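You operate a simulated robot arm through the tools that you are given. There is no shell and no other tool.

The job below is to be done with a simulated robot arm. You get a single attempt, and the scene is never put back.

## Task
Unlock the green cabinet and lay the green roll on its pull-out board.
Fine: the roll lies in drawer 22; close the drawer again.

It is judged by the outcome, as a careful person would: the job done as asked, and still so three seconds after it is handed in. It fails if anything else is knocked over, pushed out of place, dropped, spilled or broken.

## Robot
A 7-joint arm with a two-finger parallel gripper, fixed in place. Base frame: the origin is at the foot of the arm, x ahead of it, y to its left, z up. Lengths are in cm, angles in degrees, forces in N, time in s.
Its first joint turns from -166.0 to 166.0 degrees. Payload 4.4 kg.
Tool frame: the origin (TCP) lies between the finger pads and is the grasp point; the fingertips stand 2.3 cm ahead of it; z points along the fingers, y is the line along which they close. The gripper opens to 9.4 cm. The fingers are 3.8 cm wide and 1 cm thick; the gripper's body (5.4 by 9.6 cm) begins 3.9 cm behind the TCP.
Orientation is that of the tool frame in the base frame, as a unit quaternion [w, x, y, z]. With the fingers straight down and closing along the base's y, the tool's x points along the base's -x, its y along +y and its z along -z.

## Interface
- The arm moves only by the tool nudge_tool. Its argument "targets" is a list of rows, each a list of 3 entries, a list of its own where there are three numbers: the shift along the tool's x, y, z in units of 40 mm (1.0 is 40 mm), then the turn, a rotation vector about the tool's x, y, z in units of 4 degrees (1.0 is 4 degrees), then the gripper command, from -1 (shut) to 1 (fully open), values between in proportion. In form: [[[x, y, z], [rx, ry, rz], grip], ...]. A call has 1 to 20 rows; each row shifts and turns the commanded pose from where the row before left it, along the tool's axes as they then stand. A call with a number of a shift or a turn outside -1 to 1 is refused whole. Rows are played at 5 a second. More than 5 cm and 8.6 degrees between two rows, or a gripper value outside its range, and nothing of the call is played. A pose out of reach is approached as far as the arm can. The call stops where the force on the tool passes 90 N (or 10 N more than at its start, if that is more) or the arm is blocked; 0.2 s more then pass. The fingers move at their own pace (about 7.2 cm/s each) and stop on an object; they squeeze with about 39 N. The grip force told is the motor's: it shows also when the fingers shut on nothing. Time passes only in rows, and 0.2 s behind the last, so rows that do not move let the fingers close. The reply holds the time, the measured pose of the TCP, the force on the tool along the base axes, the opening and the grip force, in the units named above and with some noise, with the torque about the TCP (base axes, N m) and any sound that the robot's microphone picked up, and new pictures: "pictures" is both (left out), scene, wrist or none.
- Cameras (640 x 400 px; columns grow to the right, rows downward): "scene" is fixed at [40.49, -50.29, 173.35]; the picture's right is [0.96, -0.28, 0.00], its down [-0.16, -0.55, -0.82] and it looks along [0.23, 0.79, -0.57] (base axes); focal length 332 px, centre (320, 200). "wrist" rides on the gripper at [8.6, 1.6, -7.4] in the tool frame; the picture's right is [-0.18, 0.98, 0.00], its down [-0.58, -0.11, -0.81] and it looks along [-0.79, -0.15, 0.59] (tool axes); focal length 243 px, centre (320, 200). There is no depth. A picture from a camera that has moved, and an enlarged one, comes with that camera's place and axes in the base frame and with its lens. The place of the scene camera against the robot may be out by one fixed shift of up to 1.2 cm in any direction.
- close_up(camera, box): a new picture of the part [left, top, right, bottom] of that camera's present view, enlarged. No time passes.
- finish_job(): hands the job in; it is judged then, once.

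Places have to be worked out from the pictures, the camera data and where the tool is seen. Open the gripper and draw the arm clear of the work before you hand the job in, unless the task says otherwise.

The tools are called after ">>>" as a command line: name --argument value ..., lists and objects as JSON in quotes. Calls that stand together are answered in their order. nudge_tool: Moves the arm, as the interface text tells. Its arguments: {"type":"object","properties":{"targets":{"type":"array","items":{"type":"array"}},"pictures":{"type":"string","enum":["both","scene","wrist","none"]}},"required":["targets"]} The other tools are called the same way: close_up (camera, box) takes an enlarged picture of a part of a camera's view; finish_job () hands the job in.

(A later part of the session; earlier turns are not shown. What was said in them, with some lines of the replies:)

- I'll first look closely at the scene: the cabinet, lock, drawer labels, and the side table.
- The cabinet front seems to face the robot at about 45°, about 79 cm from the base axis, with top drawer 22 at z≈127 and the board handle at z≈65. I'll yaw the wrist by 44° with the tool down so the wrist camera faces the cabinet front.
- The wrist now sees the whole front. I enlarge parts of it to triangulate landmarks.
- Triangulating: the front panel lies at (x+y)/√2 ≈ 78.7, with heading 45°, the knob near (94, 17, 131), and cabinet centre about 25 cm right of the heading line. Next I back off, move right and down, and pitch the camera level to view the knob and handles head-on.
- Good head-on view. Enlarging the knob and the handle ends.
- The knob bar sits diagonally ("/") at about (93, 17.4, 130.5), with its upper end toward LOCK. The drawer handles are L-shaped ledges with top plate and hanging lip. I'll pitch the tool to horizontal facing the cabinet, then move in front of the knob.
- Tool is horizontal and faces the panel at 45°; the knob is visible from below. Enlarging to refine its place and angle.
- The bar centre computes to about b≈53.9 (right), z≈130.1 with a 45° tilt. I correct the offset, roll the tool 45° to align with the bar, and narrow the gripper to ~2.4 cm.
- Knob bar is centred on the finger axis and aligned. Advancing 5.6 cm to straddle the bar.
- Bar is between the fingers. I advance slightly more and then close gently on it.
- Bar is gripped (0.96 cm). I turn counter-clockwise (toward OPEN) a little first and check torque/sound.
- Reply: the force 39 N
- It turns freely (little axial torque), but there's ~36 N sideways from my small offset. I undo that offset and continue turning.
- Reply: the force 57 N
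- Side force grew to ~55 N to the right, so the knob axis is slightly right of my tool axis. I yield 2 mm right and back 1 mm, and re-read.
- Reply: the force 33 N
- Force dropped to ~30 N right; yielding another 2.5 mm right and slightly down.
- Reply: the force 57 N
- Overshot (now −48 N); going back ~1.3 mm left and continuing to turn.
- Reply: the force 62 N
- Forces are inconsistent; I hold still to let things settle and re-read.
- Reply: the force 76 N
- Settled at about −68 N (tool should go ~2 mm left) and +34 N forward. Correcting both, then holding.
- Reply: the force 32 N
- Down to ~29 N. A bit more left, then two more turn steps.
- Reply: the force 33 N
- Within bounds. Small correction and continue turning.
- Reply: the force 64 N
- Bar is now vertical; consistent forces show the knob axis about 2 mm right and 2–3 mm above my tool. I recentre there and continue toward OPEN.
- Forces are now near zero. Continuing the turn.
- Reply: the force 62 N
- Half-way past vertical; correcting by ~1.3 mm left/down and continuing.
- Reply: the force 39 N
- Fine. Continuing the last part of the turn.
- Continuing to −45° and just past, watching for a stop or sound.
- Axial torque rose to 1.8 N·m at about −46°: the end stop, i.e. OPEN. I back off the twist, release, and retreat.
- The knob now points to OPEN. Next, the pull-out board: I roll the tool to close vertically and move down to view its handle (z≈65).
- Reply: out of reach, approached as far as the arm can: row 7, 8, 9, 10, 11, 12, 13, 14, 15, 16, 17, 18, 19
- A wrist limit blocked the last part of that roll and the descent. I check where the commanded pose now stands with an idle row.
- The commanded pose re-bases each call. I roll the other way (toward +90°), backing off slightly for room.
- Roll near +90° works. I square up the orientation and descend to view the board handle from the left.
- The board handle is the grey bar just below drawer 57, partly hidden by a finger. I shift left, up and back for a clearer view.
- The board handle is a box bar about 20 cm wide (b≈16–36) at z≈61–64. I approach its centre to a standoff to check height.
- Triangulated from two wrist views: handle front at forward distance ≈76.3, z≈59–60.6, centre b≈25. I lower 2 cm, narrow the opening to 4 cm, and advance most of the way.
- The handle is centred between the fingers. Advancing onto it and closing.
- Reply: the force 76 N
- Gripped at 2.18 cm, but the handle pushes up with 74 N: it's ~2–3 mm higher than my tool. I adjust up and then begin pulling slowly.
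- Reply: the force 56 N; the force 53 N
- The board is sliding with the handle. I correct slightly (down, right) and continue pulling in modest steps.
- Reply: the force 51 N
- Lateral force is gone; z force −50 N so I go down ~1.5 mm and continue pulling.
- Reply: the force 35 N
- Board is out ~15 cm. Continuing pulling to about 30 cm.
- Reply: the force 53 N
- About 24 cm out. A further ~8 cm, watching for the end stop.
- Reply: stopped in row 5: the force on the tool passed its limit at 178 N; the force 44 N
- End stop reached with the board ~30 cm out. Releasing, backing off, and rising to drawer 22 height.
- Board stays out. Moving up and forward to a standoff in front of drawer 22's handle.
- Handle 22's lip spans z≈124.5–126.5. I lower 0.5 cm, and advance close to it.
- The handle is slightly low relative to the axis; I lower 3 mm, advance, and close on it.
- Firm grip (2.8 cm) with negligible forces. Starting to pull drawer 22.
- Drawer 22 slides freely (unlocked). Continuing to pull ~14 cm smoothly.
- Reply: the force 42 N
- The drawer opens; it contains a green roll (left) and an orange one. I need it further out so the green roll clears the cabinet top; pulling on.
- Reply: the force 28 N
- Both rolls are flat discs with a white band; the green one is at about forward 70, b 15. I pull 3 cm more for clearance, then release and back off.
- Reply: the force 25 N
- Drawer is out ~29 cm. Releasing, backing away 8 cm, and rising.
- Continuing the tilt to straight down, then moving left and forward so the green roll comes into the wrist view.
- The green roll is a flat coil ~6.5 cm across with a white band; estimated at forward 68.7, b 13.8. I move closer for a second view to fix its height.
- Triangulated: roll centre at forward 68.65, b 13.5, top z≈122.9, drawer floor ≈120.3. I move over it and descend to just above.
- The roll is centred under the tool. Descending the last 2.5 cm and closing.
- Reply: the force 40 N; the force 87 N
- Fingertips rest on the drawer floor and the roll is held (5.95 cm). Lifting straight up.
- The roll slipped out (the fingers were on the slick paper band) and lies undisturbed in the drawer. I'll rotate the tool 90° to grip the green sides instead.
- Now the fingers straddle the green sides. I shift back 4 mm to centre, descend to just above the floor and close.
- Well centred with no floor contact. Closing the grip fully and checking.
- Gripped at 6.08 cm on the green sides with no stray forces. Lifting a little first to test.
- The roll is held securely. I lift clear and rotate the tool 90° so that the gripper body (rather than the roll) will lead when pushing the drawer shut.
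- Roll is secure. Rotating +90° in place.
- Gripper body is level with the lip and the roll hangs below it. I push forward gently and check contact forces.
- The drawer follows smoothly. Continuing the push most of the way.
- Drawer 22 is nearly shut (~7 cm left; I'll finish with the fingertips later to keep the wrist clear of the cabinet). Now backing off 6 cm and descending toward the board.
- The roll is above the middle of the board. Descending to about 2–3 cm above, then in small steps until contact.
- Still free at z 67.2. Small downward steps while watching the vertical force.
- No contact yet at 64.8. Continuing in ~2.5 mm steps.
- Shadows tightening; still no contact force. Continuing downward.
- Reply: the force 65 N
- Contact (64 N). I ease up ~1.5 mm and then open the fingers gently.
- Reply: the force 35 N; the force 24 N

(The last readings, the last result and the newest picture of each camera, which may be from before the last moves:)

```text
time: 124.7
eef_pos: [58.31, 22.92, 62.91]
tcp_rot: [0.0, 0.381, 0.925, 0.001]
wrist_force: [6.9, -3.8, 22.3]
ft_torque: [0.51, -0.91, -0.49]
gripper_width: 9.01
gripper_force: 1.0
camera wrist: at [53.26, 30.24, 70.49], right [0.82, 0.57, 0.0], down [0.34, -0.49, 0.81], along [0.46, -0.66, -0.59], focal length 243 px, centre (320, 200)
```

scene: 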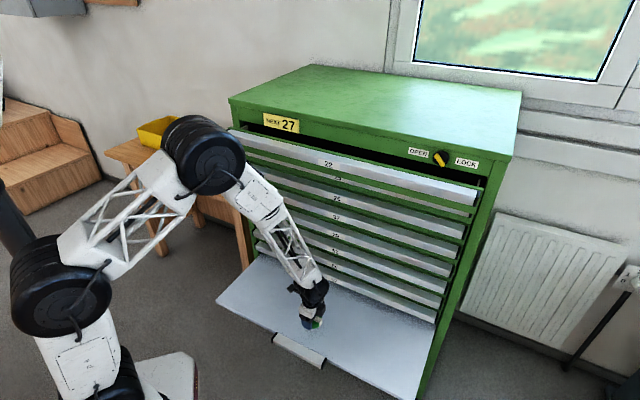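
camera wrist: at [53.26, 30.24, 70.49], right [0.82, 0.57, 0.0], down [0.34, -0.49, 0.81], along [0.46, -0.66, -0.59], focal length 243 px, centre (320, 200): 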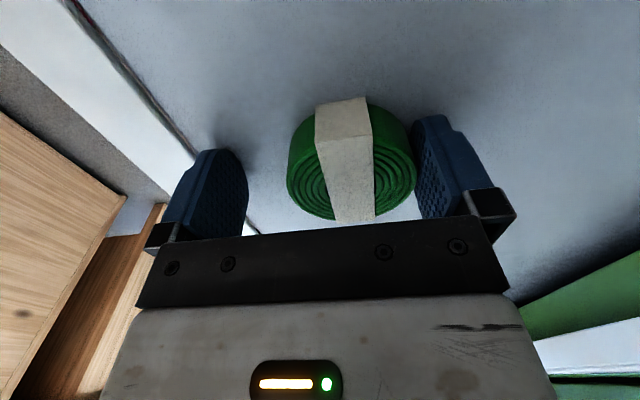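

Released; the roll sits against the forward finger. I raise 2 mm, shift the open gripper forward ~8 mm to centre it, then rise straight up.

>>> nudge_tool --targets '[[[0, 0, -0.05], [0, 0, 0], 1], [[0, 0.1, 0], [0, 0, 0], 1], [[0, 0.1, 0], [0, 0, 0], 1], [[0, 0, 0], [0, 0, 0], 1]]' --pictures "wrist"

```text
time: 125.7
eef_pos: [58.8, 23.69, 63.07]
tcp_rot: [0.0, 0.381, 0.925, 0.0]
wrist_force: [0.5, 0.5, -0.7]
ft_torque: [0.04, -0.02, -0.05]
gripper_width: 9.4
gripper_force: 0.0
camera wrist: at [53.81, 30.87, 70.6], right [0.82, 0.57, 0.0], down [0.34, -0.49, 0.81], along [0.46, -0.66, -0.59], focal length 243 px, centre (320, 200)
```

wrist: 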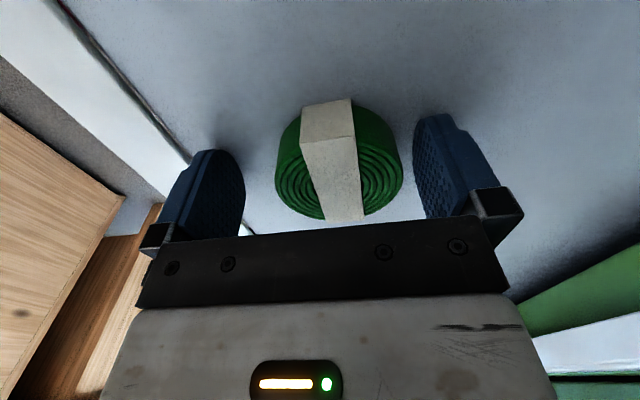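

The roll lies free between the open fingers. Rising straight up.

>>> nudge_tool --targets '[[[0, 0, -0.2], [0, 0, 0], 1], [[0, 0, -0.4], [0, 0, 0], 1], [[0, 0, -0.7], [0, 0, 0], 1], [[0, 0, -0.9], [0, 0, 0], 1], [[0, 0, -0.9], [0, 0, 0], 1], [[0, 0, -0.9], [0, 0, 0], 1]]'

>>> close_up --camera "scene" --box '[210, 230, 450, 380]'

```text
time: 127.1
eef_pos: [58.74, 23.82, 79.4]
tcp_rot: [0.0, 0.381, 0.925, -0.001]
wrist_force: [-0.3, -1.1, 0.0]
ft_torque: [0.0, -0.01, 0.0]
gripper_width: 9.39
gripper_force: 0.1
camera wrist: at [53.82, 31.02, 86.85], right [0.82, 0.57, 0.0], down [0.34, -0.49, 0.81], along [0.46, -0.66, -0.59], focal length 243 px, centre (320, 200)
```

scene: 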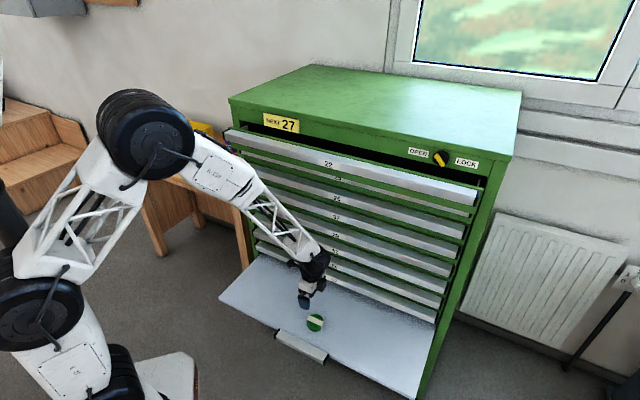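
wrist: 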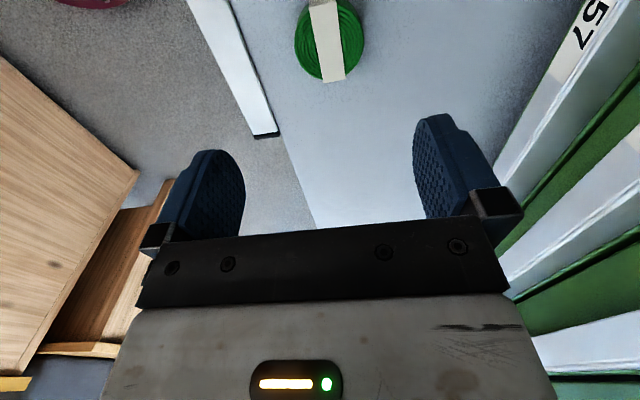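

```text
2.67 times, centred on (330, 305) of scene
camera zoom: at [40.49, -50.29, 173.35], right [0.96, -0.28, 0.0], down [-0.16, -0.55, -0.82], along [0.23, 0.79, -0.57], focal length 884 px, centre (293, -80)
```

zoom: 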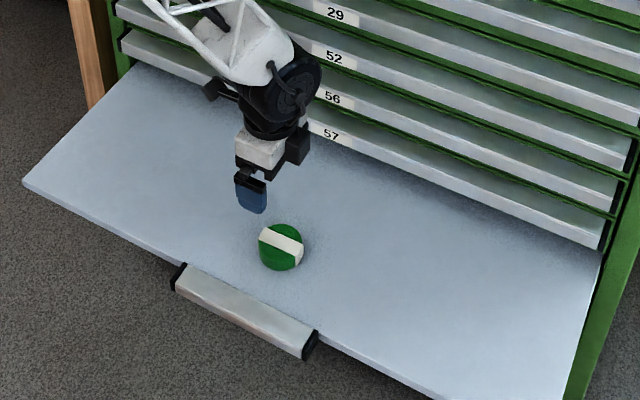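

The roll rests on the board. Now I rise and back off to drawer height, then pitch the tool forward to push drawer 22 fully shut with closed fingertips.

>>> nudge_tool --targets '[[[0, -0.25, -0.9], [0, 0, 0], 1], [[0, -0.25, -0.9], [0, 0, 0], 1], [[0, -0.25, -0.9], [0, 0, 0], 1], [[0, -0.25, -0.9], [0, 0, 0], 0.5], [[0, -0.25, -0.9], [0, 0, 0], 0], [[0, -0.25, -0.9], [0, 0, 0], -0.5], [[0, -0.25, -0.9], [0, 0, 0], -1], [[0, -0.25, -0.9], [0, 0, 0], -1], [[0, -0.25, -0.9], [0, 0, 0], -1], [[0, -0.25, -0.9], [0, 0, 0], -1], [[0, -0.25, -0.9], [0, 0, 0], -1], [[0, -0.25, -0.9], [0, 0, 0], -1], [[0, 0, -0.8], [0, 0, 0], -1]]' --pictures "none"

>>> nudge_tool --targets '[[[0, 0, 0], [-1, 0, 0], -1], [[0, 0, 0], [-1, 0, 0], -1], [[0, 0, 0], [-1, 0, 0], -1], [[0, 0, 0], [-1, 0, 0], -1], [[0, 0, 0], [-1, 0, 0], -1], [[0, 0, 0], [-1, 0, 0], -1], [[0, 0, 0], [-1, 0, 0], -1], [[0, 0, 0], [-1, 0, 0], -1], [[0, 0, 0], [-1, 0, 0], -1], [[0, 0, 0], [-1, 0, 0], -1], [[0, 0, 0], [-1, 0, 0], -1], [[0, 0, 0], [-1, 0, 0], -1], [[0, 0, 0], [-1, 0, 0], -1], [[0, 0, 0], [-1, 0, 0], -1], [[0, 0, 0], [-1, 0, 0], -1], [[0, 0, 0], [-1, 0, 0], -1], [[0, 0, 0], [-1, 0, 0], -1], [[0, 0, 0], [-1, 0, 0], -1], [[0, 0, 0], [-1, 0, 0], -1], [[0, 0, 0], [-1, 0, 0], -1]]'

```text
time: 129.9
eef_pos: [50.33, 14.96, 125.65]
tcp_rot: [0.0, 0.381, 0.925, 0.0]
wrist_force: [-0.4, -0.1, -0.1]
ft_torque: [0.0, -0.03, 0.0]
gripper_width: 0.0
gripper_force: 38.7
```

```text
time: 134.1
eef_pos: [50.25, 15.19, 125.62]
tcp_rot: [0.246, 0.291, 0.708, 0.595]
wrist_force: [-0.2, -0.1, 0.5]
ft_torque: [0.03, -0.02, -0.01]
gripper_width: 0.0
gripper_force: 38.8
camera wrist: at [39.18, 16.18, 128.48], right [0.25, -0.01, 0.97], down [-0.16, -0.99, 0.03], along [0.95, -0.16, -0.25], focal length 243 px, centre (320, 200)
```

scene: 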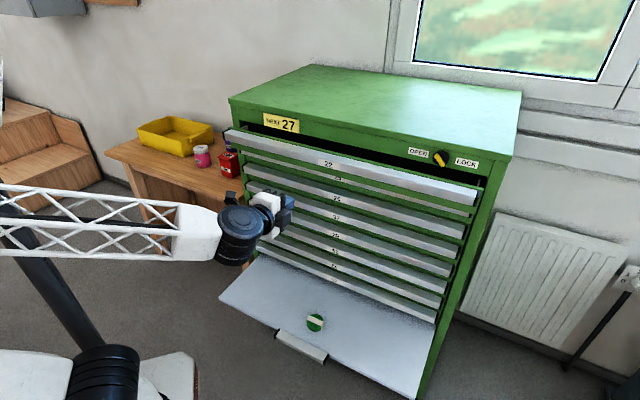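
wrist: 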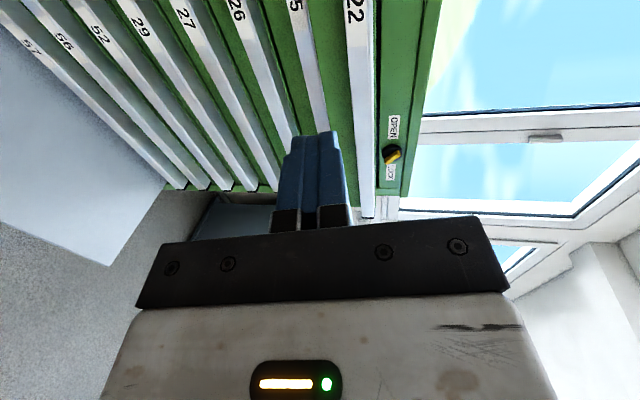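

Finishing the pitch and advancing to contact the drawer lip.

>>> nudge_tool --targets '[[[0, 0, 0], [-1, 0, 0], -1], [[0, 0, 0], [-1, 0, 0], -1], [[0, 0, 0], [-0.5, 0, 0], -1], [[0, -0.04, 0.9], [0, 0, 0], -1], [[0, 0, 0.9], [0, 0, 0], -1], [[0, 0, 0.9], [0, 0, 0], -1], [[0, 0, 0.9], [0, 0, 0], -1], [[0, 0, 0.8], [0, 0, 0], -1], [[0, 0, 0], [0, 0, 0], -1]]'

>>> close_up --camera "wrist" --box '[220, 40, 460, 220]'

```text
time: 136.1
eef_pos: [62.64, 27.57, 125.43]
tcp_rot: [0.269, 0.269, 0.654, 0.653]
wrist_force: [-0.1, -0.2, -0.8]
ft_torque: [-0.01, 0.0, -0.01]
gripper_width: 0.01
gripper_force: 38.7
camera wrist: at [51.19, 28.42, 127.02], right [0.13, -0.13, 0.98], down [-0.16, -0.98, -0.11], along [0.98, -0.14, -0.15], focal length 243 px, centre (320, 200)
```

scene: 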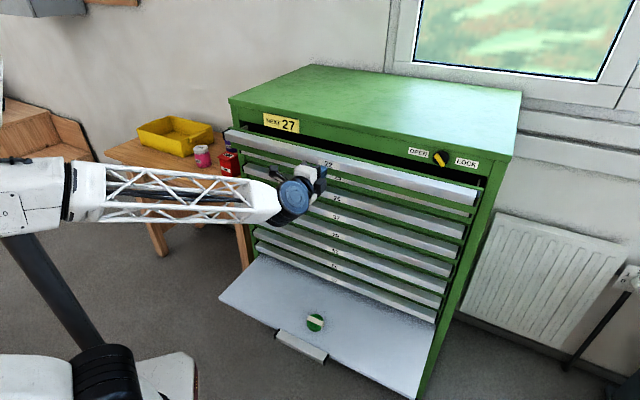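
wrist: 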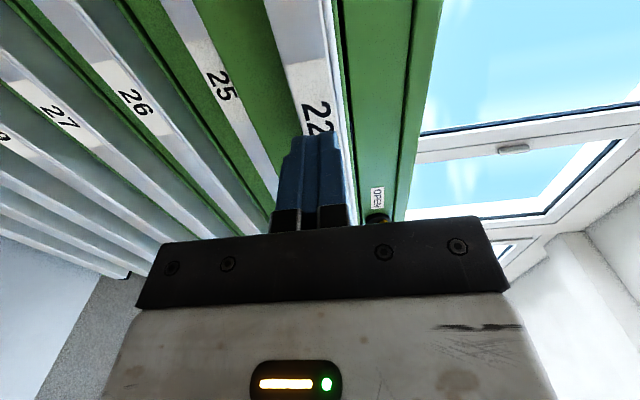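

```text
2.22 times, centred on (340, 130) of wrist
camera zoom: at [51.19, 28.42, 127.02], right [0.13, -0.13, 0.98], down [-0.16, -0.98, -0.11], along [0.98, -0.14, -0.15], focal length 539 px, centre (276, 356)
```

zoom: 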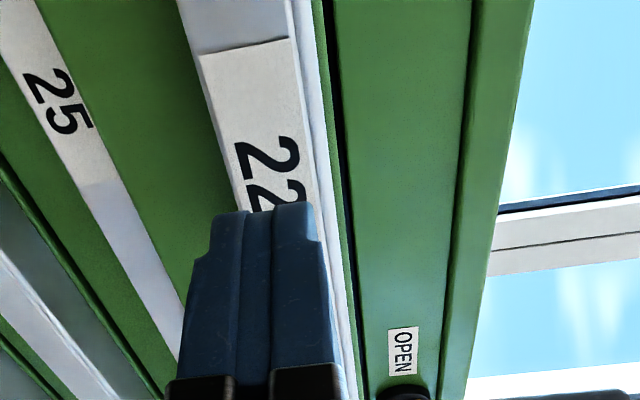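

Fingertips aim at label 22's lip. Pushing forward to near closed.

>>> nudge_tool --targets '[[[0, 0, 0.35], [0, 0, 0], -1], [[0, 0, 0.35], [0, 0, 0], -1], [[0, 0, 0.35], [0, 0, 0], -1], [[0, 0, 0.35], [0, 0, 0], -1], [[0, 0, 0.35], [0, 0, 0], -1], [[0, 0, 0.3], [0, 0, 0], -1], [[0, 0, 0], [0, 0, 0], -1]]'

>>> close_up --camera "scene" --box '[220, 100, 500, 275]'

```text
time: 137.7
eef_pos: [68.52, 33.28, 125.45]
tcp_rot: [0.269, 0.269, 0.654, 0.654]
wrist_force: [0.2, -0.3, 0.0]
ft_torque: [0.04, -0.01, -0.04]
gripper_width: 0.0
gripper_force: 39.2
camera wrist: at [57.15, 34.26, 127.07], right [0.13, -0.13, 0.98], down [-0.16, -0.98, -0.11], along [0.98, -0.14, -0.15], focal length 243 px, centre (320, 200)
```

scene: 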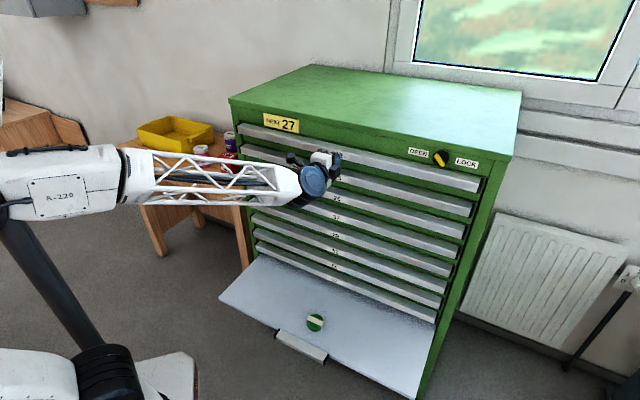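
wrist: 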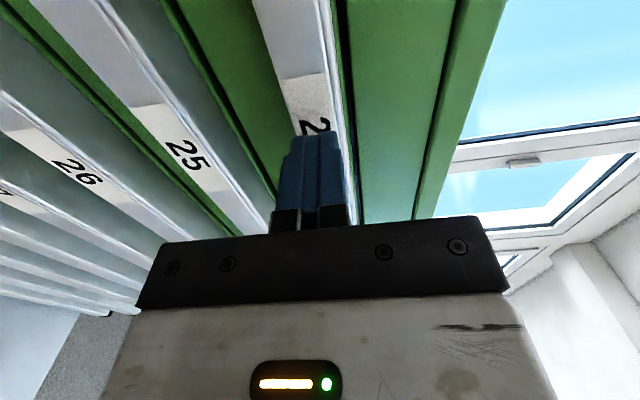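

```text
2.29 times, centred on (360, 188) of scene
camera zoom: at [40.49, -50.29, 173.35], right [0.96, -0.28, 0.0], down [-0.16, -0.55, -0.82], along [0.23, 0.79, -0.57], focal length 758 px, centre (229, 229)
```

zoom: 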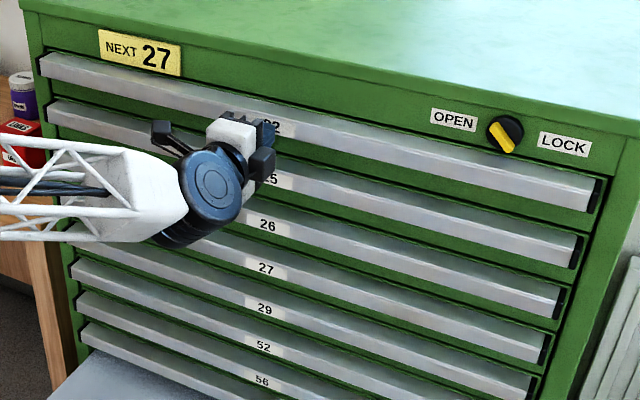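

Drawer 22 appears nearly flush. Pressing on in small steps until it seats.

>>> nudge_tool --targets '[[[0, 0, 0.15], [0, 0, 0], -1], [[0, 0, 0.12], [0, 0, 0], -1], [[0, 0, 0.08], [0, 0, 0], -1], [[0, 0, 0], [0, 0, 0], -1]]' --pictures "none"

```text
time: 138.7
eef_pos: [69.41, 34.42, 125.35]
tcp_rot: [0.269, 0.27, 0.654, 0.654]
wrist_force: [-17.9, -13.2, -0.7]
ft_torque: [-0.03, 0.03, -0.33]
gripper_width: 0.01
gripper_force: 39.1
```

22 N at the seated position. One more small firm press, then back off to inspect.

>>> nudge_tool --targets '[[[0, 0, 0.03], [0, 0, 0], -1], [[0, 0, 0], [0, 0, 0], -1]]' --pictures "none"

>>> nudge_tool --targets '[[[0, 0, -0.2], [0, 0, 0], -1], [[0, 0, -0.6], [0, 0, 0], -1], [[0, 0, -0.9], [0, 0, 0], -1], [[0, 0, -0.9], [0, 0, 0], -0.5], [[0, 0, -0.9], [0, 0, 0], 0], [[0, 0, -0.9], [0, 0, 0], 0.5], [[0, 0, -0.9], [0, 0, 0], 0.5], [[0.9, 0, 0], [0, 0, 0], 0.5], [[0.9, 0, 0], [0, 0, 0], 0.5], [[0.9, 0, 0], [0, 0, 0], 0.5], [[0.9, 0, 0], [0, 0, 0], 0.5]]'

>>> close_up --camera "scene" --box '[220, 100, 500, 275]'

>>> close_up --camera "scene" --box '[210, 230, 450, 380]'

```text
time: 139.3
eef_pos: [69.42, 34.41, 125.28]
tcp_rot: [0.269, 0.27, 0.654, 0.654]
wrist_force: [-73.9, -43.2, -8.1]
ft_torque: [-0.14, 0.08, -1.08]
gripper_width: 0.01
gripper_force: 38.7
```

```text
time: 141.7
eef_pos: [44.51, 29.76, 125.25]
tcp_rot: [0.269, 0.269, 0.654, 0.653]
wrist_force: [-1.1, 0.1, -0.4]
ft_torque: [0.0, 0.01, -0.01]
gripper_width: 7.06
gripper_force: 0.1
camera wrist: at [33.06, 30.65, 126.99], right [0.13, -0.13, 0.98], down [-0.16, -0.98, -0.11], along [0.98, -0.14, -0.15], focal length 243 px, centre (320, 200)
```

scene: 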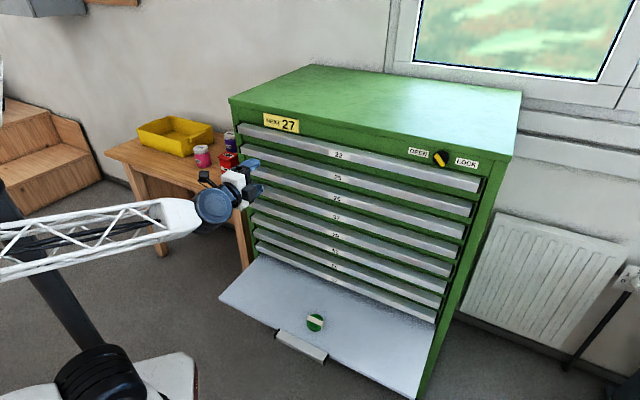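
wrist: 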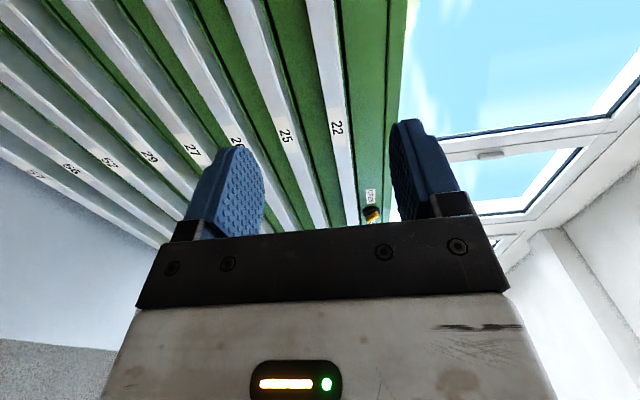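

```text
2.29 times, centred on (360, 188) of scene
camera zoom: at [40.49, -50.29, 173.35], right [0.96, -0.28, 0.0], down [-0.16, -0.55, -0.82], along [0.23, 0.79, -0.57], focal length 758 px, centre (229, 229)
```

zoom: 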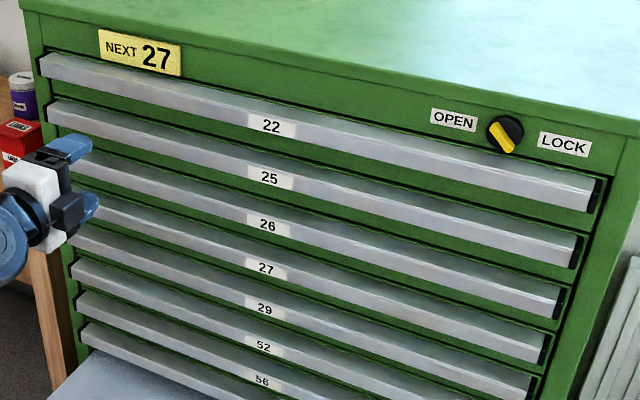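

```text
2.67 times, centred on (330, 305) of scene
camera zoom: at [40.49, -50.29, 173.35], right [0.96, -0.28, 0.0], down [-0.16, -0.55, -0.82], along [0.23, 0.79, -0.57], focal length 884 px, centre (293, -80)
```

zoom: 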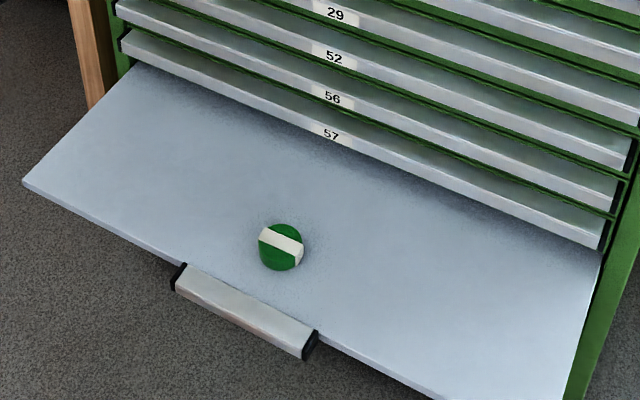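

Drawer 22 is flush and shut, the green roll lies on the pulled-out board, and the lock reads OPEN. The items on the side table are undisturbed. The arm is clear with the gripper open, so I'm handing the job in.

>>> finish_job

```text
The job is handed in.
```

The green cabinet is unlocked, and the green roll lies on its pull-out board. Drawer 22 is closed again.

- **Lock:** I turned the knob from LOCK to OPEN, up to its stop. It is still at OPEN.
- **Board:** it is pulled out about 30 cm, and the roll lies flat near the middle of its front part.
- **Drawer 22:** pushed shut until it seated. The orange roll is still inside.
- **One slip:** my first lift of the green roll failed because the fingers were on its paper band. It stayed in the drawer, and I picked it up by the green sides instead.

In the last pictures nothing else looked moved. The arm is clear of the cabinet with the gripper open.
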